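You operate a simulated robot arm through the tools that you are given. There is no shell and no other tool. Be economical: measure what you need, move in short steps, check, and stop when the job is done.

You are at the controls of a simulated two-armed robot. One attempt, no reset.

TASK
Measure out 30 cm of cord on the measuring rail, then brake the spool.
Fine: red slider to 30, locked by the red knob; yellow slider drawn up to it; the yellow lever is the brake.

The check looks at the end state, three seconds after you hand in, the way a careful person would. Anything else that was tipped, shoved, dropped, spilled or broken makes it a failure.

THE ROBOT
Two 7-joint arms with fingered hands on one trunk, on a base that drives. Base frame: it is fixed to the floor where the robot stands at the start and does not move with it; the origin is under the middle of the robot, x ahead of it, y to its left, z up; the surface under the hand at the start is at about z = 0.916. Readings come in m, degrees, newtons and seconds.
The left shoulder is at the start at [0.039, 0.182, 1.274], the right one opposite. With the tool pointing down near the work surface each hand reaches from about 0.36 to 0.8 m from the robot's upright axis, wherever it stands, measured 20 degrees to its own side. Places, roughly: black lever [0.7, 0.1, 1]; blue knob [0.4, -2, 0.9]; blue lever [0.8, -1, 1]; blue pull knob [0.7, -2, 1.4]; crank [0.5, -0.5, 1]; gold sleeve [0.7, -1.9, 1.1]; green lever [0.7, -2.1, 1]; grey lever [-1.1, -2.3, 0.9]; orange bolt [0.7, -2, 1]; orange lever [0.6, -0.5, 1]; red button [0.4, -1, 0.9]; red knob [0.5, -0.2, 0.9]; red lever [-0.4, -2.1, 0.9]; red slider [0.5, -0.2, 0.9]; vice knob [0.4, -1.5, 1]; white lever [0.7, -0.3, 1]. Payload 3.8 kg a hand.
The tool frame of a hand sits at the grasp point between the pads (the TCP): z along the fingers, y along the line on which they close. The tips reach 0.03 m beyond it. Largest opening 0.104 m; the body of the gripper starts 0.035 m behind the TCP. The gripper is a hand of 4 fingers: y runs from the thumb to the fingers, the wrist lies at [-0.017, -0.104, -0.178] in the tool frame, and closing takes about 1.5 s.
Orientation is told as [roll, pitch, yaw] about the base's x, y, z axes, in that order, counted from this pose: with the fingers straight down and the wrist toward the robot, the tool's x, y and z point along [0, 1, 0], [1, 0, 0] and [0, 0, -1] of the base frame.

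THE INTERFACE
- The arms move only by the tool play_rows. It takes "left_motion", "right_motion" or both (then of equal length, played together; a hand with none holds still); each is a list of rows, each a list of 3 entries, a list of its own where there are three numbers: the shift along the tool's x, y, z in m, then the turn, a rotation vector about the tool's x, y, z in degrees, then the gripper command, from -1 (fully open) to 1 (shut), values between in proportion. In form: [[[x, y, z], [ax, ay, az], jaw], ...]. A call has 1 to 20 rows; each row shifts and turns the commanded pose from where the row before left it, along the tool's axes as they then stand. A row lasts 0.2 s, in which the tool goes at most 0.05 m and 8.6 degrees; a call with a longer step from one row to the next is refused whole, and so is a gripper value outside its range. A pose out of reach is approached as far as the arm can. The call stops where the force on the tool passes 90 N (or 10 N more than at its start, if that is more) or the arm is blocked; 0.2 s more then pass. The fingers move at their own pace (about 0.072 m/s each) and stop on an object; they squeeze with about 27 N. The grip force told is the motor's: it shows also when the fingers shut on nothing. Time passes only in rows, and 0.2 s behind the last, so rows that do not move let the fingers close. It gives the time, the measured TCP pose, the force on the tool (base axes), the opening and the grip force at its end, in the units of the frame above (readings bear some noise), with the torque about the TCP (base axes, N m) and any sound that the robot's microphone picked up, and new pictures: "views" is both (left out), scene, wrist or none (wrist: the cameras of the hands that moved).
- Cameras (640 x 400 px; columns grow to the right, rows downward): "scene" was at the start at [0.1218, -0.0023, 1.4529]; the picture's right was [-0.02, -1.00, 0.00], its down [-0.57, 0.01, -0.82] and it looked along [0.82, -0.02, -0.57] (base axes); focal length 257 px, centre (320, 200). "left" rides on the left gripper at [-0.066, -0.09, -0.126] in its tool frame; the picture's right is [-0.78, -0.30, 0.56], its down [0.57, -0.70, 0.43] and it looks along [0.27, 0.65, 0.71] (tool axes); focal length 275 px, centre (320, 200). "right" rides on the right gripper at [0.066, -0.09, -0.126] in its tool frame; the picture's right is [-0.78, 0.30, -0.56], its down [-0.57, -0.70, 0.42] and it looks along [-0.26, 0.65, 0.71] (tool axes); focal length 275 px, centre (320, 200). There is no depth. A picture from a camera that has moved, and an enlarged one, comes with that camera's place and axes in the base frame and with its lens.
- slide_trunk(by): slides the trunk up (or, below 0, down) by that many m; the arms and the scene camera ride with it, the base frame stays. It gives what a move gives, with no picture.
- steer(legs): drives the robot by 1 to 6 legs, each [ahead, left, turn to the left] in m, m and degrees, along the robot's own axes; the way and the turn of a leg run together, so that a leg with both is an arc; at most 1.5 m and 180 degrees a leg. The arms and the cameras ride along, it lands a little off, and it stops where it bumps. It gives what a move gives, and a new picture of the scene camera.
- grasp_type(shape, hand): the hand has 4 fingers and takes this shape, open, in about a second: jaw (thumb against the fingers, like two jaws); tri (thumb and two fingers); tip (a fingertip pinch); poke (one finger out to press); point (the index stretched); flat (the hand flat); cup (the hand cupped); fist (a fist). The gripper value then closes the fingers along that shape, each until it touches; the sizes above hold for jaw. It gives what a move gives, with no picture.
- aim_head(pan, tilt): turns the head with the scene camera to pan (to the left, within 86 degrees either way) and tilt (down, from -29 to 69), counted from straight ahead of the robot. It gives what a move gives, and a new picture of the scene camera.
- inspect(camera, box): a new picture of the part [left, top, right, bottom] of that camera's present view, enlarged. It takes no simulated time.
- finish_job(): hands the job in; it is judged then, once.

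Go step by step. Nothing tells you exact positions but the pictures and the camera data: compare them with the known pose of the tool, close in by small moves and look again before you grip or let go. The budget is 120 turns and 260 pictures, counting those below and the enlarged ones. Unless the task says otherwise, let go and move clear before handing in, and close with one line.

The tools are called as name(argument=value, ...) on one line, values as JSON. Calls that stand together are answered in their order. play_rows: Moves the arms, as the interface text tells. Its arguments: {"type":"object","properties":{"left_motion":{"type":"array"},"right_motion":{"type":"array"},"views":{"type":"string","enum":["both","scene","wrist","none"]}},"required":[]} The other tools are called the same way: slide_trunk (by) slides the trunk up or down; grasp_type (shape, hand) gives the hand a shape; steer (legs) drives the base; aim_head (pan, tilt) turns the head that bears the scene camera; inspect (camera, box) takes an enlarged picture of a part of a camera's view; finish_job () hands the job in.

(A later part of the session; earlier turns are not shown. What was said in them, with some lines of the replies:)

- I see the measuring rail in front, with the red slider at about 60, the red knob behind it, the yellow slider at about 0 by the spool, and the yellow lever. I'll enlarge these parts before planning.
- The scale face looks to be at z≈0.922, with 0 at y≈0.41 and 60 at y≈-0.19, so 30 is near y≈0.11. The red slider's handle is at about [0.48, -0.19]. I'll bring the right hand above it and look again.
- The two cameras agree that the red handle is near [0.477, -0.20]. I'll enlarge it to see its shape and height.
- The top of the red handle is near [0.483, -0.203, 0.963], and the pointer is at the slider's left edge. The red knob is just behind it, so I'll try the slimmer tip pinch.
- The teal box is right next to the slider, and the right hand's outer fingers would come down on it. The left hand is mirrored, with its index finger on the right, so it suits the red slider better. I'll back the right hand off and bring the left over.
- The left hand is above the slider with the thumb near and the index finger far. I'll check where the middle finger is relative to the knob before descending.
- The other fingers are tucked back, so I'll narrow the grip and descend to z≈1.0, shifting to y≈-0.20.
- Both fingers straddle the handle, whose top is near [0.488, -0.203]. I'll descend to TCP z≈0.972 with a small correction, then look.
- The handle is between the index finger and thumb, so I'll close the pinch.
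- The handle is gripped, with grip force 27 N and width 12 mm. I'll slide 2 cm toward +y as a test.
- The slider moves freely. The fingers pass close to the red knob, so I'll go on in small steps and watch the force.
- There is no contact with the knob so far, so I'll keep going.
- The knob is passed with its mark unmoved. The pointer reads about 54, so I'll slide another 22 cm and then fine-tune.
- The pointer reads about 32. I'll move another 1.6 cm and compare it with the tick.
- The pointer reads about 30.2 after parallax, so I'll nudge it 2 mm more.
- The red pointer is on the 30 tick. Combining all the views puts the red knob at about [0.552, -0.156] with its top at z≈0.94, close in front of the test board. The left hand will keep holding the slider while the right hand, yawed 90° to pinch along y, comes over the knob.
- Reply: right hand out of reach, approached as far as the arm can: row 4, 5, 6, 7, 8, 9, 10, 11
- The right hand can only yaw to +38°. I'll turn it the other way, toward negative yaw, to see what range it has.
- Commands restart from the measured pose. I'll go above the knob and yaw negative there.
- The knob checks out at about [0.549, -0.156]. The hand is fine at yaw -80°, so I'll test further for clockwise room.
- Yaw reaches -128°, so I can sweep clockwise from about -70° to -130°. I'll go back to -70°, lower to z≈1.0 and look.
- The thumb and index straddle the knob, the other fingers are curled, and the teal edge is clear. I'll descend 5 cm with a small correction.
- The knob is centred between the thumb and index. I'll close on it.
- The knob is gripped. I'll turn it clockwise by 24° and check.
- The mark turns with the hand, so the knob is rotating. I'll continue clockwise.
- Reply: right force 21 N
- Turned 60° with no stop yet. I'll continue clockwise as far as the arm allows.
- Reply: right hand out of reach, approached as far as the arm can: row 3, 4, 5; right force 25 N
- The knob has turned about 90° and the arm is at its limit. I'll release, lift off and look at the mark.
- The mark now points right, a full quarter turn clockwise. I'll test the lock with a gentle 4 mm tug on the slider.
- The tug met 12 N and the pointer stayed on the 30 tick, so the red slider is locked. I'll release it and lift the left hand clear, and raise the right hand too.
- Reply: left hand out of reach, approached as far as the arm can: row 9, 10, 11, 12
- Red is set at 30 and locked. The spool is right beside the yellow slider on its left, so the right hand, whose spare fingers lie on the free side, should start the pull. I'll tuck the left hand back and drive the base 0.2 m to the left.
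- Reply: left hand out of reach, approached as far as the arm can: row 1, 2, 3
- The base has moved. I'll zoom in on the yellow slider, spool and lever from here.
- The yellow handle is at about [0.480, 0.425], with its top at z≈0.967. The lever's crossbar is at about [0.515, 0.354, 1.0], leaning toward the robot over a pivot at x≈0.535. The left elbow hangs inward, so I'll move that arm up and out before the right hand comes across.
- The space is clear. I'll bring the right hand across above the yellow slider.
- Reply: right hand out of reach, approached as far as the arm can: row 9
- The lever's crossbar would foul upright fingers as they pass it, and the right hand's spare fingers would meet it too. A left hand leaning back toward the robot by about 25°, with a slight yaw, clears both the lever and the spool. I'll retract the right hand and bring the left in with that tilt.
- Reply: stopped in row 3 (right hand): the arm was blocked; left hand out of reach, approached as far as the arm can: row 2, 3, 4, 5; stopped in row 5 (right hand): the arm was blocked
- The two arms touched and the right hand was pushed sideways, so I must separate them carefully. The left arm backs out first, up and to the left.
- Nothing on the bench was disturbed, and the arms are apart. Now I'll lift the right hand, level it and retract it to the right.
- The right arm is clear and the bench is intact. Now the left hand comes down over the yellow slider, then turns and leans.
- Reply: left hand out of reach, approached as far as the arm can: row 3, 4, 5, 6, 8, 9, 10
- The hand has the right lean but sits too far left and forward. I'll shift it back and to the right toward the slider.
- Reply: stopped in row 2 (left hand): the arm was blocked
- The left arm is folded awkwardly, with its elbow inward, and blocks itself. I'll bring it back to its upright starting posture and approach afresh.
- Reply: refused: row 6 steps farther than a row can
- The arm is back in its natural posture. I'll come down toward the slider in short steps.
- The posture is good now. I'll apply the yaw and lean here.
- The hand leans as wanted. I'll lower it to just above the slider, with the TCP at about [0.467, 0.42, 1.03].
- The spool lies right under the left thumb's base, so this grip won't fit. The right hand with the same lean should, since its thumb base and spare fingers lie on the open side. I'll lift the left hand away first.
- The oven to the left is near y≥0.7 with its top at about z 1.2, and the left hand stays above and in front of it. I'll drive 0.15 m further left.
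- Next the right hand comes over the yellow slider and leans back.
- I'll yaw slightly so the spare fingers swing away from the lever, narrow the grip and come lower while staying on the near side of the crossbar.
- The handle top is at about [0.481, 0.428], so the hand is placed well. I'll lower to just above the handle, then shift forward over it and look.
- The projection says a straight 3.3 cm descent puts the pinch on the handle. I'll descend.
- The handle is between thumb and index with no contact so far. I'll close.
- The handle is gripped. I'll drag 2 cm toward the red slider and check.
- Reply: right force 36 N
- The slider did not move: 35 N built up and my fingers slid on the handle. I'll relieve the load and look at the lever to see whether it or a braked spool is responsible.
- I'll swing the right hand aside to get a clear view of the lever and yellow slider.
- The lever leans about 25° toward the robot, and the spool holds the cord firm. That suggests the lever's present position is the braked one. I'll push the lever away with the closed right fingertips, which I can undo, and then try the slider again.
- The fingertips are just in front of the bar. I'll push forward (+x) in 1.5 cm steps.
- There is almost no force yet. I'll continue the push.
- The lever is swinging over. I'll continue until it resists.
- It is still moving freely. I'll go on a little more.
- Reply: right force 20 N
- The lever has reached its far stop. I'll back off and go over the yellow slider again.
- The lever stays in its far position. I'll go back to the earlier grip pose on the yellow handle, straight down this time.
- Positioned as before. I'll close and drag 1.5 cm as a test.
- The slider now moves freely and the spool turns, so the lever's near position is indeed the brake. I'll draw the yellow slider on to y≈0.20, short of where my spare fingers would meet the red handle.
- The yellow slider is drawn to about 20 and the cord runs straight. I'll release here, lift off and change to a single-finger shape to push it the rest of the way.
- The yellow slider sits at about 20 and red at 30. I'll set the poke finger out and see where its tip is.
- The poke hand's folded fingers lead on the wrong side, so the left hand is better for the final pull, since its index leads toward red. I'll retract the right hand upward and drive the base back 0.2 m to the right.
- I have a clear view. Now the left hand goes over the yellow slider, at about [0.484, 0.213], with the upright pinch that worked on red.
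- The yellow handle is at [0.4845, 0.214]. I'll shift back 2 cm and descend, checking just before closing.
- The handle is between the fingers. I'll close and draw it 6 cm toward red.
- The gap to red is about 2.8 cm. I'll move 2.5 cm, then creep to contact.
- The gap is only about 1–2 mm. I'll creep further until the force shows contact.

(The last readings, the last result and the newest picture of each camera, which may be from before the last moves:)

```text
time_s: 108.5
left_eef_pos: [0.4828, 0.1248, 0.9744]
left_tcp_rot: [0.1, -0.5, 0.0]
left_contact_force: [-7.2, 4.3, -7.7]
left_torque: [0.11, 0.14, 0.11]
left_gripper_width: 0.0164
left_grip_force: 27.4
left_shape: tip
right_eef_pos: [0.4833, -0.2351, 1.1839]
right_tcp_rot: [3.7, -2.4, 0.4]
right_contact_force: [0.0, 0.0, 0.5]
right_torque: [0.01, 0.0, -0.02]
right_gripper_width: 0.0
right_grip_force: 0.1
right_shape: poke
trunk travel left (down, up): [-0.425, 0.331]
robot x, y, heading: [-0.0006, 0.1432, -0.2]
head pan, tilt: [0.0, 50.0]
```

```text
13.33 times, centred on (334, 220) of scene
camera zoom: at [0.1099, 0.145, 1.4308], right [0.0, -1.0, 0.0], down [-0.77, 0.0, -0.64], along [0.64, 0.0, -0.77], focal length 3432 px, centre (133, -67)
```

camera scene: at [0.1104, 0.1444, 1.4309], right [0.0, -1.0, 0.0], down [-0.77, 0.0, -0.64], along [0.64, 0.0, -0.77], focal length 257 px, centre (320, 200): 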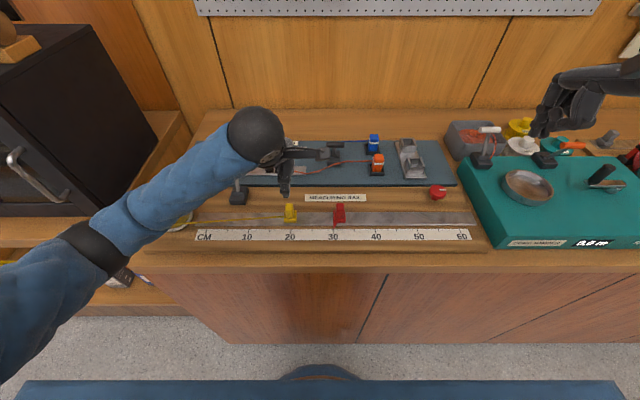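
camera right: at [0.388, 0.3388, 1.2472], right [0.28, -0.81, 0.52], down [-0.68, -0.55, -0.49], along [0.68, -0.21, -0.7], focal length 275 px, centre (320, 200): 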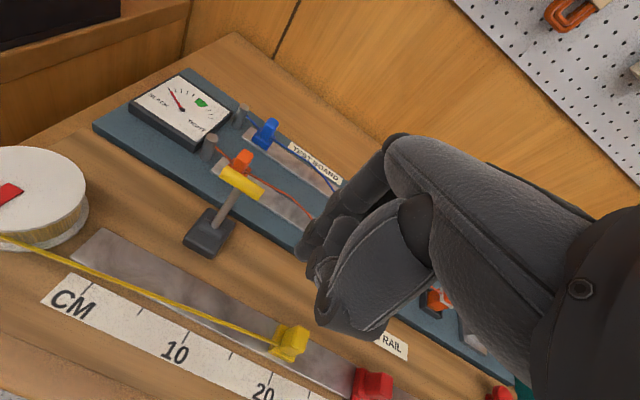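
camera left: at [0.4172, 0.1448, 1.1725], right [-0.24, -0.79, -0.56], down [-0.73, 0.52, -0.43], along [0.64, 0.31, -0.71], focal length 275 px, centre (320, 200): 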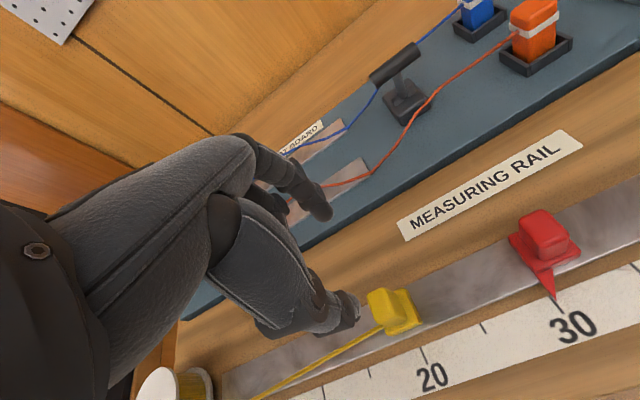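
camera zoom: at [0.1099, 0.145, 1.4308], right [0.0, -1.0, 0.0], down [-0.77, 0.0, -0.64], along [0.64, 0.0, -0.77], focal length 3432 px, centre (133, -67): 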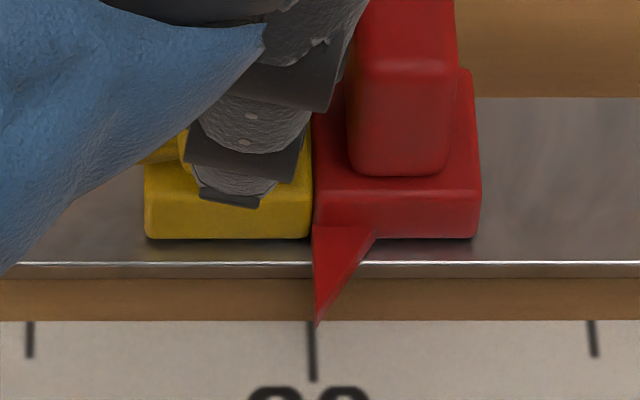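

The sliders are in contact (4 N) and red still reads 30. I'll release, lift the left hand clear and check that nothing shifted.

play_rows(left_motion=[[[0, 0, 0], [0, 0, 0], 0.4], [[0, 0, 0], [0, 0, 0], 0.1], [[0, 0, 0], [0, 0, 0], 0.0], [[0, 0, -0.03], [0, 0, 0], 0.0], [[0, 0, -0.04], [0, 0, 0], 0.0], [[0, 0, -0.04], [0, 0, 0], 0.0], [[0.04, 0, -0.02], [0, 0, 0], 0.0], [[0.045, 0, 0], [0, 0, 0], 0.0], [[0.045, 0, 0], [0, 0, 0], 0.0], [[0, 0, 0], [0, 0, 0], 0]])

inspect(camera="scene", box=[310, 205, 358, 235])

inspect(camera="scene", box=[190, 130, 310, 230])

```text
time_s: 110.9
left_eef_pos: [0.4889, 0.2875, 1.0969]
left_tcp_rot: [4.4, -0.5, 2.3]
left_contact_force: [-0.3, 0.6, -0.3]
left_torque: [-0.03, 0.0, -0.03]
left_gripper_width: 0.0514
left_grip_force: 0.0
left_shape: tip
right_eef_pos: [0.4844, -0.2346, 1.1845]
right_tcp_rot: [3.7, -2.5, 0.5]
right_contact_force: [-0.4, -0.1, 0.0]
right_torque: [0.01, -0.01, 0.03]
right_gripper_width: 0.0
right_grip_force: 0.0
right_shape: poke
trunk travel left (down, up): [-0.425, 0.331]
robot x, y, heading: [0.0005, 0.1458, 0.0]
head pan, tilt: [0.0, 50.0]
stopped in row 10 (left hand): the arm was blocked; the commanded pose is now the measured one
camera scene: at [0.1103, 0.1449, 1.4308], right [0.0, -1.0, 0.0], down [-0.77, 0.0, -0.64], along [0.64, 0.0, -0.77], focal length 257 px, centre (320, 200)
camera left: at [0.401, 0.2068, 1.2158], right [-0.26, -0.74, -0.62], down [-0.72, 0.57, -0.39], along [0.64, 0.34, -0.68], focal length 275 px, centre (320, 200)
```

scene: 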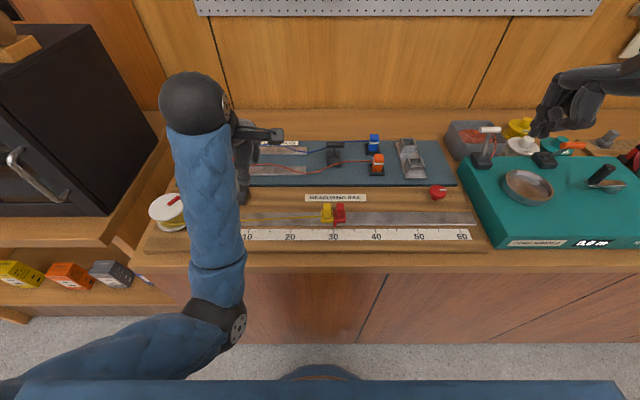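
left: 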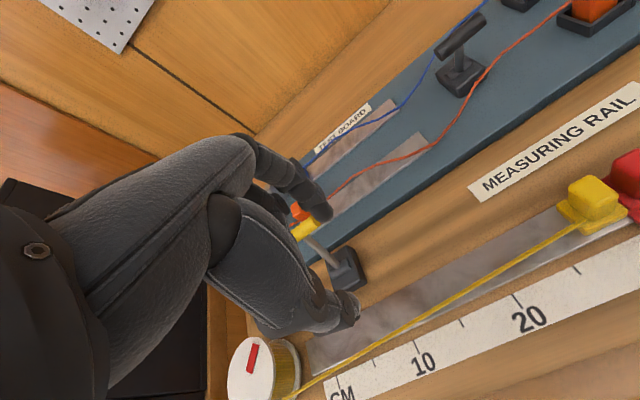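

```text
13.33 times, centred on (334, 220) of scene
camera zoom: at [0.1103, 0.1449, 1.4308], right [0.0, -1.0, 0.0], down [-0.77, 0.0, -0.64], along [0.64, 0.0, -0.77], focal length 3432 px, centre (133, -67)
```

zoom: 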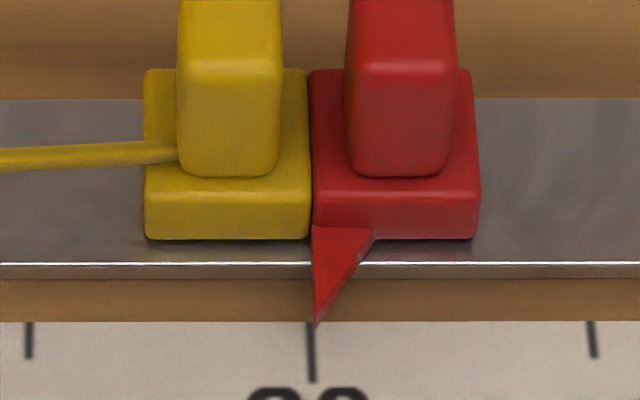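

```text
4.00 times, centred on (250, 180) of scene
camera zoom: at [0.1103, 0.1449, 1.4308], right [0.0, -1.0, 0.0], down [-0.77, 0.0, -0.64], along [0.64, 0.0, -0.77], focal length 1030 px, centre (600, 280)
```

zoom: 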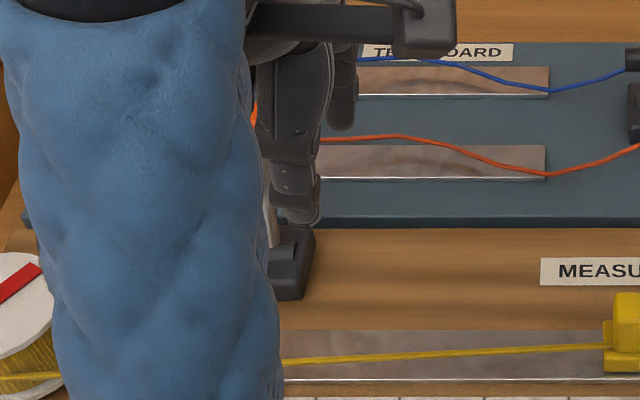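

The sliders are in contact and the pointer is on 30. The left elbow is folded inward again, so I'll raise that hand to its natural posture before going to the lever.

play_rows(left_motion=[[[0, 0.01, -0.035], [0, 0, 0], 0], [[0, 0.01, -0.035], [0, 0, 0], 0], [[0.01, 0.01, -0.035], [0, 0, 0], 0], [[0.02, 0.01, -0.035], [0, 0, 0], 0], [[0.03, 0, -0.035], [0, 0, 0], 0], [[0.04, 0, -0.02], [0, 0, 0], 0], [[0.04, 0, -0.01], [0, -4, 0], 0], [[0.03, 0, 0], [0, 0, 2], 0], [[0, 0, 0], [0, 0, 0], 0]], views="scene")

inspect(camera="scene", box=[180, 140, 300, 215])

```text
time_s: 112.9
left_eef_pos: [0.5681, 0.4458, 1.2756]
left_tcp_rot: [0.2, -0.4, 0.1]
left_contact_force: [0.0, -1.4, 0.6]
left_torque: [0.02, 0.01, -0.01]
left_gripper_width: 0.0515
left_grip_force: 0.1
left_shape: tip
left hand out of reach, approached as far as the arm can: row 1, 2, 3, 4, 5
right_eef_pos: [0.4831, -0.2358, 1.1835]
right_tcp_rot: [3.8, -2.4, 0.4]
right_contact_force: [-0.1, -0.4, 1.3]
right_torque: [0.03, 0.01, 0.0]
right_gripper_width: 0.0002
right_grip_force: 0.0
right_shape: poke
trunk travel left (down, up): [-0.425, 0.331]
robot x, y, heading: [0.0035, 0.1462, -0.1]
head pan, tilt: [0.0, 50.0]
camera scene: at [0.1103, 0.1438, 1.4308], right [0.0, -1.0, 0.0], down [-0.77, 0.0, -0.64], along [0.64, 0.0, -0.77], focal length 257 px, centre (320, 200)
```

scene: 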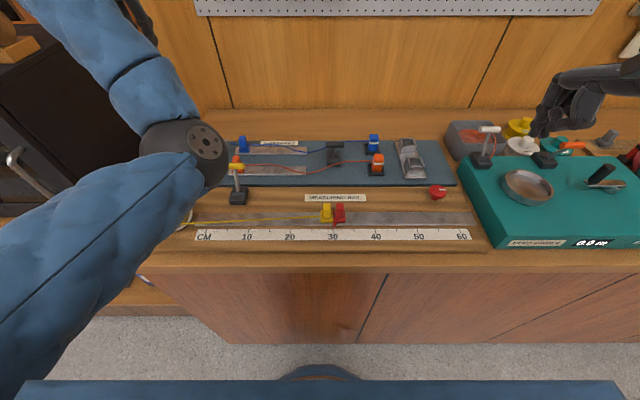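

```text
5.33 times, centred on (240, 178) of scene
camera zoom: at [0.1103, 0.1438, 1.4308], right [0.0, -1.0, 0.0], down [-0.77, 0.0, -0.64], along [0.64, 0.0, -0.77], focal length 1373 px, centre (747, 320)
```

zoom: 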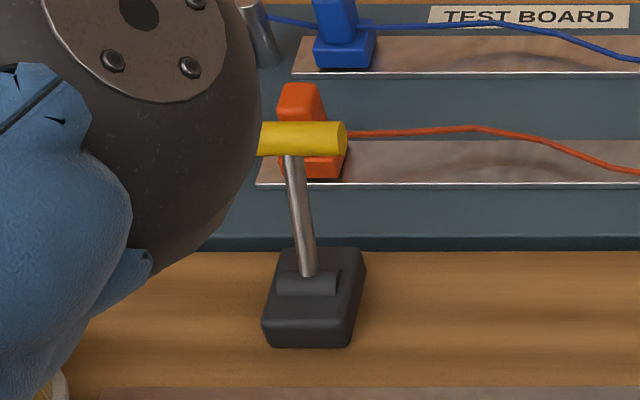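

The bar's centre is at about [0.582, 0.354, 0.995], with the orange clip about 6 cm behind it. I'll unfold the left arm fully first.

play_rows(left_motion=[[[0.02, -0.01, -0.03], [0, 0, 0], 0], [[0.02, -0.01, -0.03], [0, 0, 0], 0], [[0.02, -0.02, -0.02], [0, 0, 0], 0], [[0.02, -0.02, -0.01], [0, 0, 0], 0], [[0.01, 0, 0], [0, 0, 0], 0], [[0, 0, 0.02], [0, 0, 0], 0], [[-0.02, 0, 0.03], [0, 0, 0], 0], [[-0.02, 0, 0.03], [0, 0, 0], 0], [[0, 0, 0], [0, 0, 0], 0]], views="scene")

```text
time_s: 114.9
left_eef_pos: [0.5113, 0.495, 1.2844]
left_tcp_rot: [0.2, -0.4, 0.2]
left_contact_force: [-1.3, -0.3, 0.2]
left_torque: [0.0, 0.02, 0.04]
left_gripper_width: 0.0515
left_grip_force: 0.2
left_shape: tip
right_eef_pos: [0.4845, -0.2336, 1.1836]
right_tcp_rot: [3.7, -2.3, 0.3]
right_contact_force: [-0.2, -0.1, 1.4]
right_torque: [0.02, 0.01, -0.03]
right_gripper_width: 0.0
right_grip_force: 0.1
right_shape: poke
trunk travel left (down, up): [-0.425, 0.331]
robot x, y, heading: [0.0005, 0.1444, -0.3]
head pan, tilt: [0.0, 50.0]
camera scene: at [0.1101, 0.1446, 1.4309], right [0.0, -1.0, 0.0], down [-0.77, 0.0, -0.64], along [0.64, 0.0, -0.77], focal length 257 px, centre (320, 200)
```

scene: 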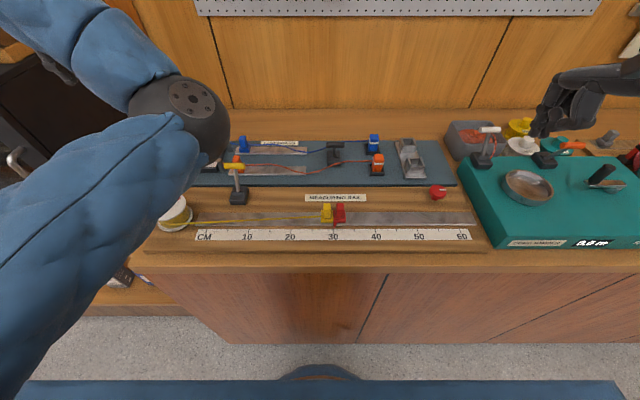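

The elbow stays inward, but the lever is farther from the body than the earlier trouble spot. I'll approach it carefully in this posture.

play_rows(left_motion=[[[-0.03, 0.013, 0.03], [0, 0, 0], 0], [[-0.03, 0.013, 0.03], [0, 0, 0], 0], [[-0.03, 0.013, 0.03], [0, 0, 0], 0], [[-0.03, 0.013, 0.03], [0, 0, 0], 0], [[-0.03, 0.013, 0.03], [0, 0, 0], 0], [[0, 0.005, 0.02], [0, 0, 0], 0], [[0, 0, 0], [0, 0, 0], 0]])

```text
time_s: 116.5
left_eef_pos: [0.5924, 0.3533, 1.1137]
left_tcp_rot: [0.1, -0.5, 0.0]
left_contact_force: [0.2, 0.3, -0.7]
left_torque: [0.0, -0.02, 0.03]
left_gripper_width: 0.0517
left_grip_force: 0.1
left_shape: tip
left hand out of reach, approached as far as the arm can: row 1
right_eef_pos: [0.4831, -0.2351, 1.1841]
right_tcp_rot: [3.8, -2.4, 0.3]
right_contact_force: [-0.3, -0.6, 0.8]
right_torque: [-0.03, 0.0, -0.03]
right_gripper_width: 0.0
right_grip_force: 0.0
right_shape: poke
trunk travel left (down, up): [-0.425, 0.331]
robot x, y, heading: [0.0007, 0.1447, -0.2]
head pan, tilt: [0.0, 50.0]
camera scene: at [0.1103, 0.1442, 1.4309], right [0.0, -1.0, 0.0], down [-0.77, 0.0, -0.64], along [0.64, 0.0, -0.77], focal length 257 px, centre (320, 200)
camera left: at [0.5023, 0.286, 1.2376], right [-0.29, -0.78, -0.56], down [-0.7, 0.57, -0.43], along [0.65, 0.27, -0.71], focal length 275 px, centre (320, 200)
```

scene: 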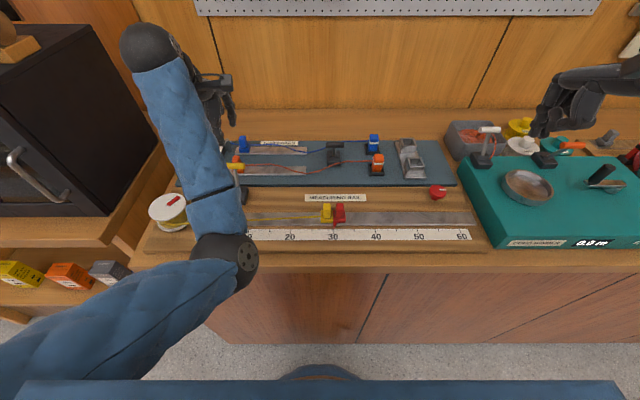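
left: 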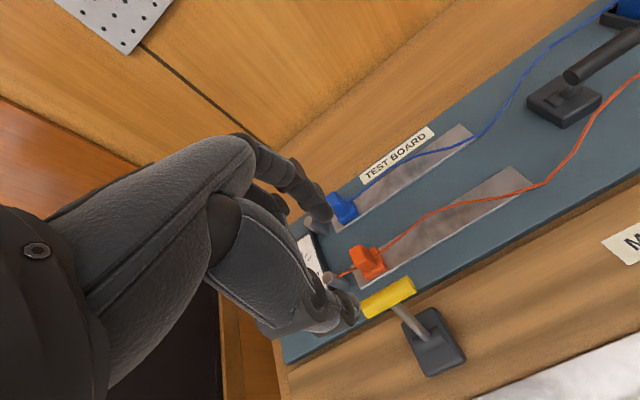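

The bar is confirmed at [0.582, 0.354]. I'll align and descend to just above it.

play_rows(left_motion=[[[-0.003, -0.005, 0.02], [0, 0, 0], 0], [[-0.003, -0.005, 0.025], [0, 0, 0], 0], [[0, 0, 0.024], [0, 0, 0], 0], [[0, 0, 0], [0, 0, 0], 0]], views="none")

inspect(camera="left", box=[220, 130, 460, 370])

```text
time_s: 117.5
left_eef_pos: [0.5852, 0.3543, 1.0501]
left_tcp_rot: [0.4, -1.2, 0.4]
left_contact_force: [0.8, -0.3, -0.6]
left_torque: [-0.01, -0.03, -0.01]
left_gripper_width: 0.0516
left_grip_force: 0.1
left_shape: tip
right_eef_pos: [0.4842, -0.2347, 1.1831]
right_tcp_rot: [3.8, -2.3, 0.5]
right_contact_force: [0.1, 0.0, -0.2]
right_torque: [0.03, 0.01, 0.01]
right_gripper_width: 0.0
right_grip_force: 0.1
right_shape: poke
trunk travel left (down, up): [-0.425, 0.331]
robot x, y, heading: [0.004, 0.1463, -0.0]
head pan, tilt: [0.0, 50.0]
```

```text
1.67 times, centred on (340, 250) of left
camera zoom: at [0.4944, 0.2843, 1.1725], right [-0.28, -0.77, -0.57], down [-0.7, 0.57, -0.43], along [0.66, 0.28, -0.7], focal length 459 px, centre (287, 117)
```

zoom: 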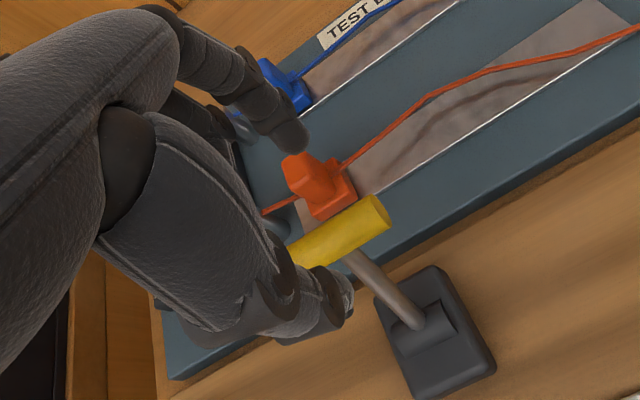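

The bar lies between thumb and index, with the index just clear of the orange clip. I'll descend the last 3.5 cm slowly, keeping toward the bar's right half.

play_rows(left_motion=[[[-0.006, -0.003, 0.01], [0, 0, 0], 0], [[-0.004, 0, 0.012], [0, 0, 0], 0], [[0, 0, 0.012], [0, 0, 0], 0], [[0, 0, 0], [0, 0, 0], 0]], views="none")

inspect(camera="left", box=[220, 130, 460, 370])

inspect(camera="scene", box=[130, 120, 330, 245])

```text
time_s: 118.5
left_eef_pos: [0.5879, 0.3529, 1.0281]
left_tcp_rot: [1.0, -2.2, 1.3]
left_contact_force: [1.2, -0.2, 0.1]
left_torque: [0.04, -0.02, -0.02]
left_gripper_width: 0.0513
left_grip_force: 0.1
left_shape: tip
right_eef_pos: [0.484, -0.2349, 1.1833]
right_tcp_rot: [3.7, -2.4, 0.3]
right_contact_force: [0.0, -0.1, -0.6]
right_torque: [-0.01, 0.01, -0.02]
right_gripper_width: 0.0
right_grip_force: 0.0
right_shape: poke
trunk travel left (down, up): [-0.425, 0.331]
robot x, y, heading: [-0.0007, 0.1452, 0.1]
head pan, tilt: [0.0, 50.0]
```

```text
1.67 times, centred on (340, 250) of left
camera zoom: at [0.496, 0.2816, 1.1482], right [-0.26, -0.77, -0.58], down [-0.7, 0.57, -0.44], along [0.67, 0.29, -0.68], focal length 459 px, centre (287, 117)
```

zoom: 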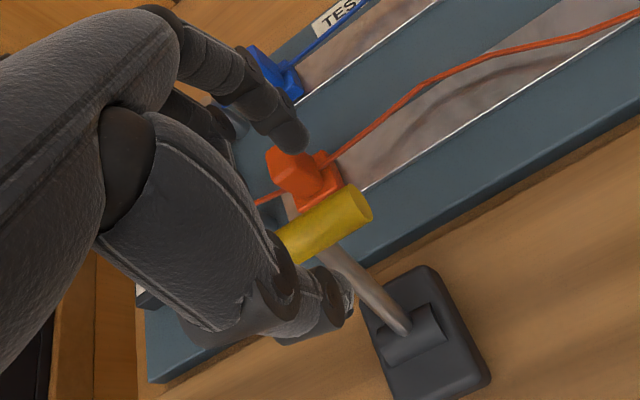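

```text
3.20 times, centred on (230, 182) of scene
camera zoom: at [0.1104, 0.1444, 1.4308], right [0.0, -1.0, 0.0], down [-0.77, 0.0, -0.64], along [0.64, 0.0, -0.77], focal length 824 px, centre (608, 256)
```

zoom: 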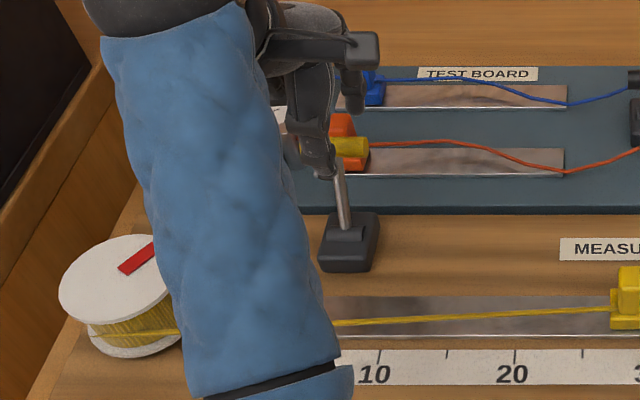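

The arm is straining slightly because the elbow is near the body, so it can't go lower. I'll lift, back the base off 0.12 m for room, and approach again.

play_rows(left_motion=[[[0, 0, -0.03], [0, 0, 0], 0], [[0, 0, -0.04], [2, -1, 1], 0], [[0, 0, -0.04], [0, 0, 0], 0], [[0, 0, 0], [0, 0, 0], 0]], views="none")

steer(legs=[[-0.12, 0, 0]])

```text
time_s: 119.5
left_eef_pos: [0.5792, 0.3385, 1.1238]
left_tcp_rot: [-0.9, 1.5, -0.8]
left_contact_force: [0.1, 0.3, -0.8]
left_torque: [0.01, 0.04, 0.0]
left_gripper_width: 0.0517
left_grip_force: 0.1
left_shape: tip
right_eef_pos: [0.4851, -0.235, 1.1843]
right_tcp_rot: [3.7, -2.4, 0.4]
right_contact_force: [-0.5, -0.2, 0.2]
right_torque: [-0.02, -0.02, 0.05]
right_gripper_width: 0.0002
right_grip_force: 0.1
right_shape: poke
trunk travel left (down, up): [-0.425, 0.331]
robot x, y, heading: [-0.0019, 0.145, -0.2]
head pan, tilt: [0.0, 50.0]
```

```text
time_s: 120.7
left_eef_pos: [0.4594, 0.3385, 1.1238]
left_tcp_rot: [-0.8, 1.3, -1.0]
left_contact_force: [-0.7, 0.3, 0.4]
left_torque: [0.04, 0.01, 0.01]
left_gripper_width: 0.0515
left_grip_force: 0.0
left_shape: tip
right_eef_pos: [0.3652, -0.2356, 1.1845]
right_tcp_rot: [3.7, -2.5, 0.4]
right_contact_force: [-0.3, -0.4, -0.8]
right_torque: [-0.02, 0.01, 0.0]
right_gripper_width: 0.0
right_grip_force: 0.1
right_shape: poke
trunk travel left (down, up): [-0.425, 0.331]
robot x, y, heading: [-0.1182, 0.1423, -0.1]
head pan, tilt: [0.0, 50.0]
camera scene: at [-0.0091, 0.1447, 1.431], right [0.0, -1.0, 0.0], down [-0.77, 0.0, -0.64], along [0.64, 0.0, -0.77], focal length 257 px, centre (320, 200)
```

scene: 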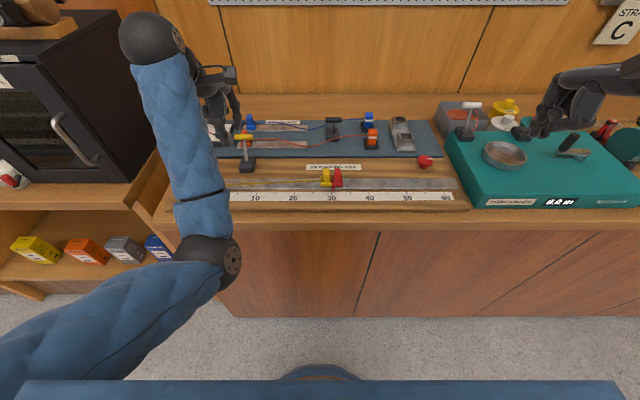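

There's more room now. I'll extend forward to the lever and descend again.

play_rows(left_motion=[[[0.002, 0.042, 0], [0, 0, 0], 0], [[0.002, 0.042, 0], [0, 0, 0], 0], [[0.003, 0.039, 0], [-1.3, 0, -1], 0], [[0, 0, 0.025], [0, 0, 0], 0], [[0, 0, 0.025], [0, 0, 0], 0], [[0, 0, 0.02], [0, 0, 0], 0], [[0, 0, 0], [0, 0, 0], 0]], views="none")

inspect(camera="left", box=[220, 130, 460, 370])

```text
time_s: 122.3
left_eef_pos: [0.5832, 0.3427, 1.0515]
left_tcp_rot: [-0.8, 0.2, 0.1]
left_contact_force: [0.6, 0.2, -0.1]
left_torque: [0.01, 0.0, -0.01]
left_gripper_width: 0.0515
left_grip_force: 0.0
left_shape: tip
right_eef_pos: [0.3667, -0.235, 1.1828]
right_tcp_rot: [3.7, -2.5, 0.4]
right_contact_force: [0.1, 0.4, 0.4]
right_torque: [-0.03, -0.03, 0.02]
right_gripper_width: 0.0002
right_grip_force: 0.1
right_shape: poke
trunk travel left (down, up): [-0.425, 0.331]
robot x, y, heading: [-0.1188, 0.145, -0.3]
head pan, tilt: [0.0, 50.0]
```

```text
1.67 times, centred on (340, 250) of left
camera zoom: at [0.4955, 0.2776, 1.1773], right [-0.3, -0.78, -0.54], down [-0.7, 0.56, -0.43], along [0.65, 0.26, -0.72], focal length 459 px, centre (287, 117)
```

zoom: 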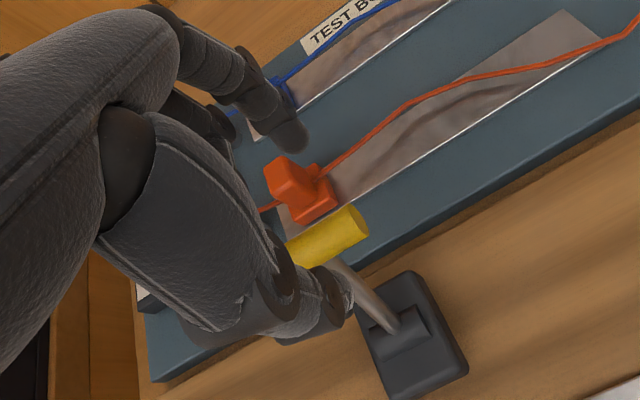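

Tracking is good now. I'll descend to z≈1.013 and close gently on the bar.

play_rows(left_motion=[[[0, 0, 0.013], [0, 0, 0], 0], [[0, 0, 0.013], [0, 0, 0], 0], [[0, 0, 0.012], [0, 0, 0], 0], [[0, 0, 0], [0, 0, 0], 0]], views="none")

inspect(camera="left", box=[220, 130, 460, 370])

inspect(camera="scene", box=[180, 90, 320, 190])

```text
time_s: 123.3
left_eef_pos: [0.585, 0.3405, 1.0124]
left_tcp_rot: [-0.8, 0.2, 0.1]
left_contact_force: [-1.5, -0.6, -0.3]
left_torque: [0.0, 0.0, 0.0]
left_gripper_width: 0.0517
left_grip_force: 0.0
left_shape: tip
right_eef_pos: [0.3666, -0.2352, 1.1851]
right_tcp_rot: [3.7, -2.5, 0.3]
right_contact_force: [0.0, -0.7, 0.5]
right_torque: [0.0, -0.01, 0.02]
right_gripper_width: 0.0
right_grip_force: 0.0
right_shape: poke
trunk travel left (down, up): [-0.425, 0.331]
robot x, y, heading: [-0.1228, 0.1454, -0.1]
head pan, tilt: [0.0, 50.0]
```

```text
1.67 times, centred on (340, 250) of left
camera zoom: at [0.4957, 0.276, 1.1393], right [-0.3, -0.78, -0.54], down [-0.7, 0.57, -0.43], along [0.65, 0.26, -0.72], focal length 459 px, centre (287, 117)
```

zoom: 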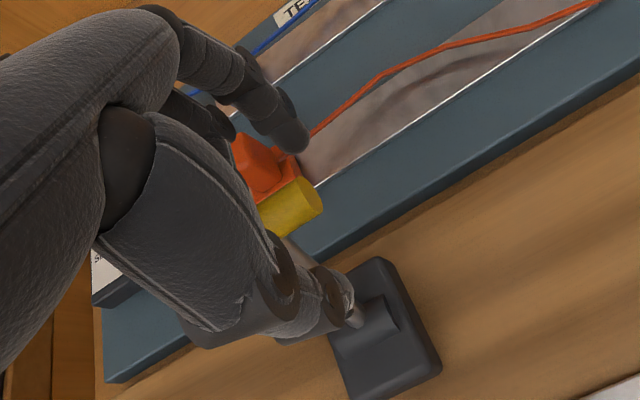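

```text
4.00 times, centred on (250, 140) of scene
camera zoom: at [-0.0073, 0.1446, 1.4308], right [0.0, -1.0, 0.0], down [-0.77, 0.0, -0.64], along [0.64, 0.0, -0.77], focal length 1030 px, centre (600, 440)
```

zoom: 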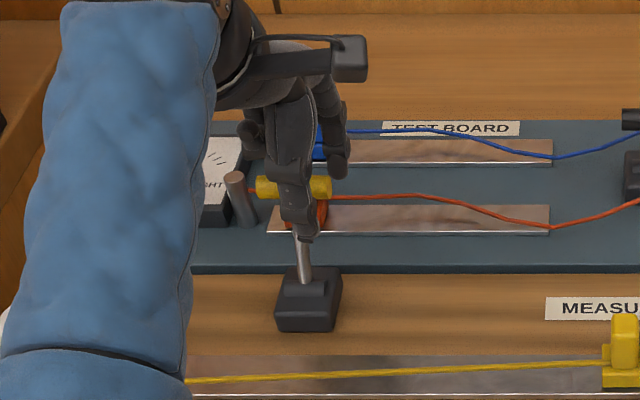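

Thumb and index bracket the bar, with the index to the right of the clip. I'll narrow the grip loosely and pull the lever toward the robot.

play_rows(left_motion=[[[0, 0, 0], [0, 0, 0], 0.3], [[0, 0, 0], [0, 0, 0], 0.3], [[0, -0.01, 0], [0, 0, 0], 0.3], [[0, -0.01, 0], [0, 0, 0], 0.3], [[0, -0.01, 0], [0, 0, 0], 0.3], [[0, -0.01, 0], [0, 0, 0], 0.3], [[0, 0, 0], [0, 0, 0], 0.3]], views="none")

inspect(camera="left", box=[220, 130, 460, 370])

```text
time_s: 124.9
left_eef_pos: [0.5451, 0.3429, 1.013]
left_tcp_rot: [-0.8, 0.2, 0.2]
left_contact_force: [-0.5, 0.2, 0.1]
left_torque: [0.0, -0.01, -0.02]
left_gripper_width: 0.037
left_grip_force: 0.1
left_shape: tip
right_eef_pos: [0.3668, -0.236, 1.1839]
right_tcp_rot: [3.7, -2.4, 0.4]
right_contact_force: [0.1, -0.5, -0.2]
right_torque: [0.01, 0.01, 0.01]
right_gripper_width: 0.0002
right_grip_force: 0.1
right_shape: poke
trunk travel left (down, up): [-0.425, 0.331]
robot x, y, heading: [-0.118, 0.148, -0.5]
head pan, tilt: [0.0, 50.0]
```

```text
1.67 times, centred on (340, 250) of left
camera zoom: at [0.4565, 0.277, 1.1393], right [-0.3, -0.78, -0.54], down [-0.7, 0.57, -0.43], along [0.65, 0.26, -0.72], focal length 459 px, centre (287, 117)
```

zoom: 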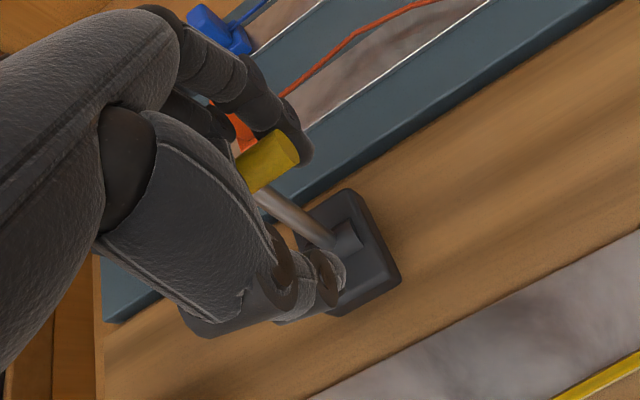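

The lever follows the index finger. I'll continue pulling to its near stop.

play_rows(left_motion=[[[0, -0.01, 0], [0, 0, 0], 0.3], [[0, -0.01, 0], [0, 0, 0], 0.3], [[0, -0.01, 0], [0, 0, 0], 0.3], [[0, -0.007, 0], [0, 0, 0], 0.3], [[0, 0, 0], [0, 0, 0], 0.3]], views="none")

inspect(camera="left", box=[220, 130, 460, 370])

```text
time_s: 126.1
left_eef_pos: [0.507, 0.3422, 1.0123]
left_tcp_rot: [-0.8, 0.1, 0.1]
left_contact_force: [-0.2, -1.0, -1.0]
left_torque: [0.0, 0.02, -0.02]
left_gripper_width: 0.0372
left_grip_force: 0.1
left_shape: tip
right_eef_pos: [0.3673, -0.236, 1.1833]
right_tcp_rot: [3.7, -2.4, 0.3]
right_contact_force: [-0.2, 0.1, 0.2]
right_torque: [-0.01, 0.0, 0.0]
right_gripper_width: 0.0
right_grip_force: 0.0
right_shape: poke
trunk travel left (down, up): [-0.425, 0.331]
robot x, y, heading: [-0.118, 0.1464, -0.4]
head pan, tilt: [0.0, 50.0]
```

```text
1.67 times, centred on (340, 250) of left
camera zoom: at [0.4184, 0.2768, 1.14], right [-0.3, -0.78, -0.54], down [-0.7, 0.56, -0.43], along [0.65, 0.26, -0.72], focal length 459 px, centre (287, 117)
```

zoom: 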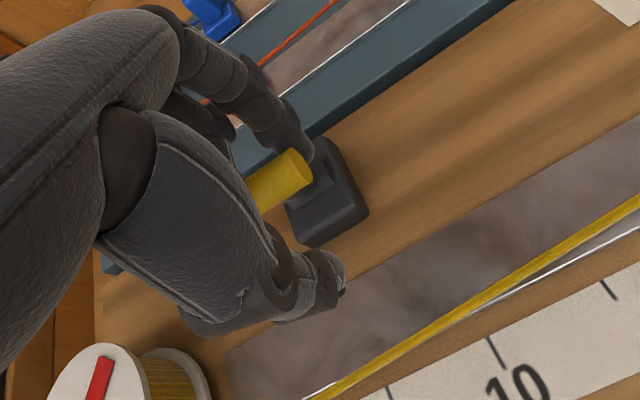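

The lever is past centre with no stop felt yet. I'll keep pulling in small steps.

play_rows(left_motion=[[[0, -0.005, 0], [0, 0, 0], 0.3], [[0, -0.005, 0], [0, 0, 0], 0.3], [[0, -0.004, 0], [0, 0, 0], 0.3], [[0, 0, 0], [0, 0, 0], 0.3]], views="none")

inspect(camera="left", box=[220, 130, 460, 370])

```text
time_s: 127.1
left_eef_pos: [0.4933, 0.343, 1.0117]
left_tcp_rot: [-0.7, 0.2, 0.2]
left_contact_force: [8.5, 0.9, 1.0]
left_torque: [0.03, -0.15, 0.11]
left_gripper_width: 0.0449
left_grip_force: 0.0
left_shape: tip
right_eef_pos: [0.3674, -0.2356, 1.1829]
right_tcp_rot: [3.7, -2.4, 0.4]
right_contact_force: [-0.1, -0.6, 1.2]
right_torque: [0.0, 0.01, 0.02]
right_gripper_width: 0.0
right_grip_force: 0.2
right_shape: poke
trunk travel left (down, up): [-0.425, 0.331]
robot x, y, heading: [-0.1202, 0.147, -0.5]
head pan, tilt: [0.0, 50.0]
```

```text
1.67 times, centred on (340, 250) of left
camera zoom: at [0.4059, 0.2764, 1.1392], right [-0.3, -0.78, -0.54], down [-0.7, 0.56, -0.43], along [0.65, 0.26, -0.72], focal length 459 px, centre (287, 117)
```

zoom: 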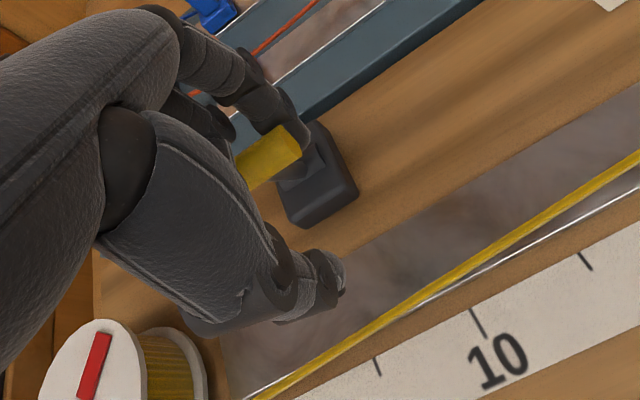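

The fingers are being pushed open (8.5 N), so the lever is against its near stop at its original position. I'll nudge once more, centre the fingers around the bar without touching it, and lift away.

play_rows(left_motion=[[[0, -0.004, 0], [0, 0, 0], 0.3], [[0, 0, 0], [0, 0, 0], 0.3], [[0, 0.006, 0], [0, 0, 0], 0.1], [[0, 0.01, 0], [0, 0, 0], -0.1], [[0, 0.003, 0], [0, 0, 0], -0.1], [[0, 0, 0], [0, 0, 0], -0.1], [[0, 0, -0.025], [0, 0, 0], -0.1], [[0, 0, -0.04], [0, 0, 0], -0.1], [[0, 0, -0.04], [0, 0, 0], -0.1], [[0, 0, 0], [0, 0, 0], -0.1]], views="wrist")

```text
time_s: 129.3
left_eef_pos: [0.509, 0.3432, 1.1191]
left_tcp_rot: [-0.8, 0.1, 0.1]
left_contact_force: [-1.1, 0.3, -0.1]
left_torque: [0.0, 0.02, -0.02]
left_gripper_width: 0.0572
left_grip_force: 0.0
left_shape: tip
right_eef_pos: [0.3668, -0.2348, 1.1839]
right_tcp_rot: [3.7, -2.3, 0.4]
right_contact_force: [0.1, -0.4, 0.2]
right_torque: [-0.02, 0.0, 0.03]
right_gripper_width: 0.0
right_grip_force: 0.0
right_shape: poke
trunk travel left (down, up): [-0.425, 0.331]
robot x, y, heading: [-0.1206, 0.1461, -0.1]
head pan, tilt: [0.0, 50.0]
camera left: at [0.4211, 0.2765, 1.2455], right [-0.3, -0.78, -0.54], down [-0.7, 0.56, -0.43], along [0.64, 0.26, -0.72], focal length 275 px, centre (320, 200)
```

left: 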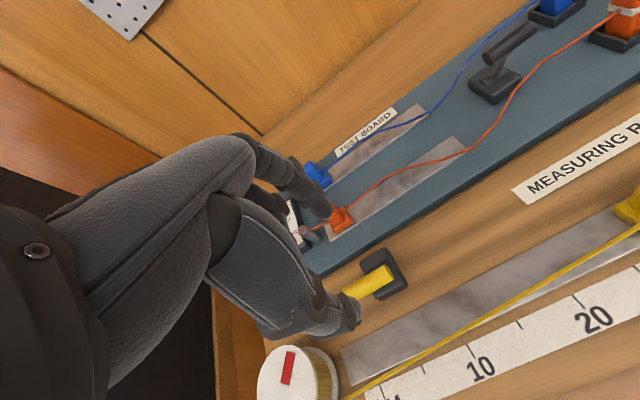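

The lever is back in its near, braked position. I'll back the robot away so both hands are clear and inspect the final state.

play_rows(left_motion=[[[0, 0, -0.03], [0, 0, 0], -0.1], [[0, 0, -0.03], [0, 0, 0], -0.1]], views="none")

steer(legs=[[-0.15, 0, 0]])

aim_head(pan=0, tilt=38)

inspect(camera="scene", box=[160, 150, 480, 350])

```text
time_s: 129.9
left_eef_pos: [0.508, 0.3421, 1.1789]
left_tcp_rot: [-0.8, 0.3, 0.1]
left_contact_force: [-0.5, 0.7, 0.0]
left_torque: [-0.03, 0.02, 0.0]
left_gripper_width: 0.0567
left_grip_force: 0.1
left_shape: tip
right_eef_pos: [0.3657, -0.2346, 1.1841]
right_tcp_rot: [3.8, -2.4, 0.4]
right_contact_force: [0.2, 0.0, -0.3]
right_torque: [0.02, 0.01, 0.0]
right_gripper_width: 0.0
right_grip_force: 0.0
right_shape: poke
trunk travel left (down, up): [-0.425, 0.331]
robot x, y, heading: [-0.1205, 0.15, -0.2]
head pan, tilt: [0.0, 50.0]
```

```text
time_s: 131.3
left_eef_pos: [0.3539, 0.3433, 1.1798]
left_tcp_rot: [-0.8, 0.1, 0.0]
left_contact_force: [-0.6, 0.5, 0.1]
left_torque: [0.02, 0.02, -0.01]
left_gripper_width: 0.0567
left_grip_force: 0.1
left_shape: tip
right_eef_pos: [0.2128, -0.235, 1.1846]
right_tcp_rot: [3.6, -2.5, 0.3]
right_contact_force: [-0.2, 0.0, 0.6]
right_torque: [-0.01, -0.05, 0.01]
right_gripper_width: 0.0
right_grip_force: 0.0
right_shape: poke
trunk travel left (down, up): [-0.425, 0.331]
robot x, y, heading: [-0.2701, 0.1463, -0.1]
head pan, tilt: [0.0, 50.0]
camera scene: at [-0.1621, 0.1452, 1.431], right [0.0, -1.0, 0.0], down [-0.77, 0.0, -0.64], along [0.64, 0.0, -0.77], focal length 257 px, centre (320, 200)
```

scene: 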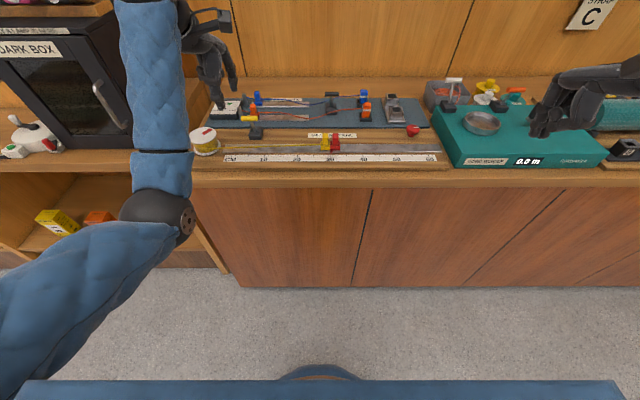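

```text
time_s: 132.1
left_eef_pos: [0.3553, 0.3439, 1.1775]
left_tcp_rot: [-0.8, 0.2, 0.1]
left_contact_force: [-0.1, 0.3, 0.5]
left_torque: [-0.02, 0.0, 0.01]
left_gripper_width: 0.0569
left_grip_force: 0.0
left_shape: tip
right_eef_pos: [0.2148, -0.2354, 1.1835]
right_tcp_rot: [3.8, -2.3, 0.4]
right_contact_force: [0.3, -0.3, 0.1]
right_torque: [0.03, 0.01, -0.01]
right_gripper_width: 0.0001
right_grip_force: 0.0
right_shape: poke
trunk travel left (down, up): [-0.425, 0.331]
robot x, y, heading: [-0.2719, 0.1438, -0.1]
head pan, tilt: [0.0, 38.0]
camera scene: at [-0.1503, 0.1451, 1.4479], right [0.0, -1.0, 0.0], down [-0.62, 0.0, -0.79], along [0.79, 0.0, -0.62], focal length 257 px, centre (320, 200)
```

scene: 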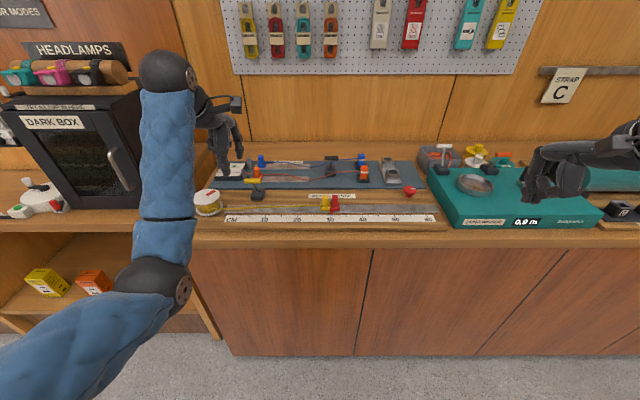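

```text
2.00 times, centred on (320, 250) of scene
camera zoom: at [-0.1503, 0.1451, 1.4479], right [0.0, -1.0, 0.0], down [-0.62, 0.0, -0.79], along [0.79, 0.0, -0.62], focal length 515 px, centre (320, 100)
```

zoom: 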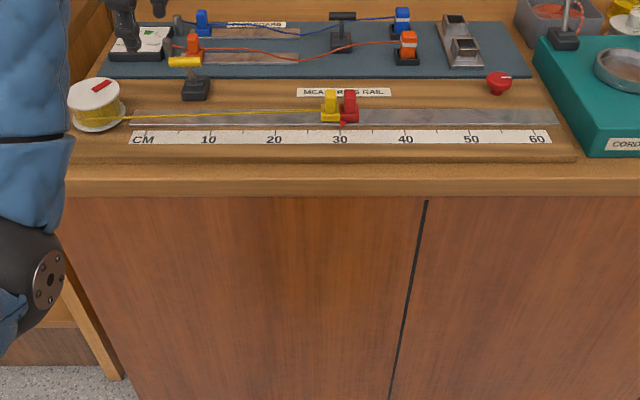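

The layout looks right. I'll take one close look at the sliders, lever and knob.

inspect(camera="scene", box=[300, 185, 364, 225])

inspect(camera="scene", box=[190, 150, 310, 225])

inspect(camera="scene", box=[340, 140, 500, 240])

```text
10.00 times, centred on (332, 205) of scene
camera zoom: at [-0.1503, 0.1451, 1.4479], right [0.0, -1.0, 0.0], down [-0.62, 0.0, -0.79], along [0.79, 0.0, -0.62], focal length 2574 px, centre (200, 150)
```

zoom: 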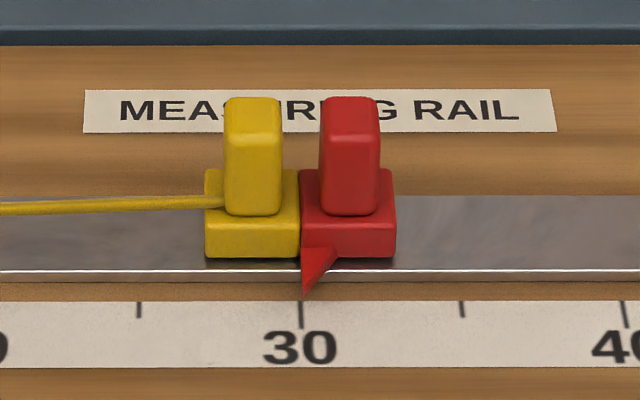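

```text
5.33 times, centred on (250, 188) of scene
camera zoom: at [-0.1503, 0.1451, 1.4479], right [0.0, -1.0, 0.0], down [-0.62, 0.0, -0.79], along [0.79, 0.0, -0.62], focal length 1373 px, centre (693, 267)
```

zoom: 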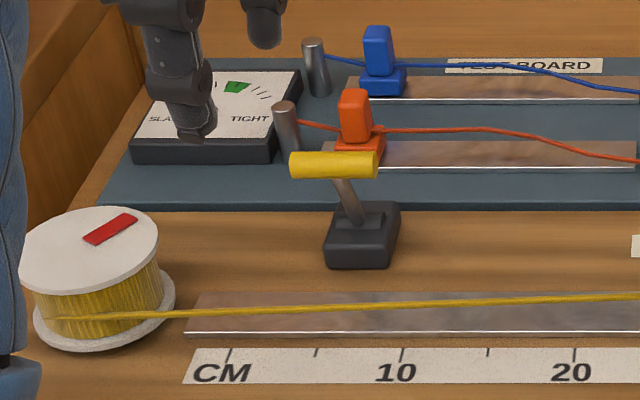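

```text
4.00 times, centred on (420, 190) of scene
camera zoom: at [-0.1503, 0.1451, 1.4479], right [0.0, -1.0, 0.0], down [-0.62, 0.0, -0.79], along [0.79, 0.0, -0.62], focal length 1030 px, centre (-80, 240)
```

zoom: 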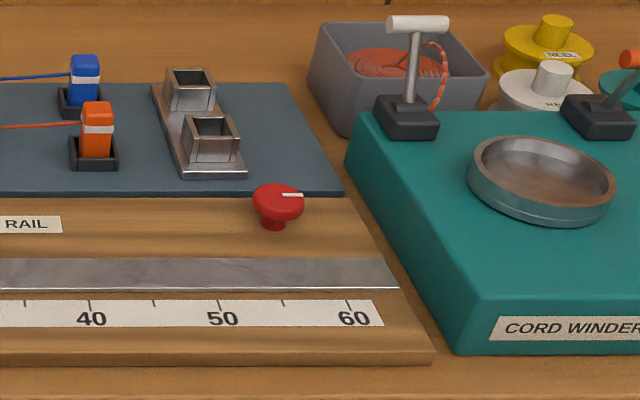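

The red pointer reads 30 with its knob locked. The yellow slider touches it, the lever is back in its braked position at x≈0.516, and nothing else has moved. I'm handing in.

finish_job()

```text
The job is handed in.
```

I measured out 30 cm of cord: the red slider is locked at 30, the yellow slider is drawn up against it, and the spool brake is on. The brake was already on at the start, so I released it to draw the cord and then set it again. During the job my two arms bumped each other once, but the pictures afterwards show nothing on the bench out of place.
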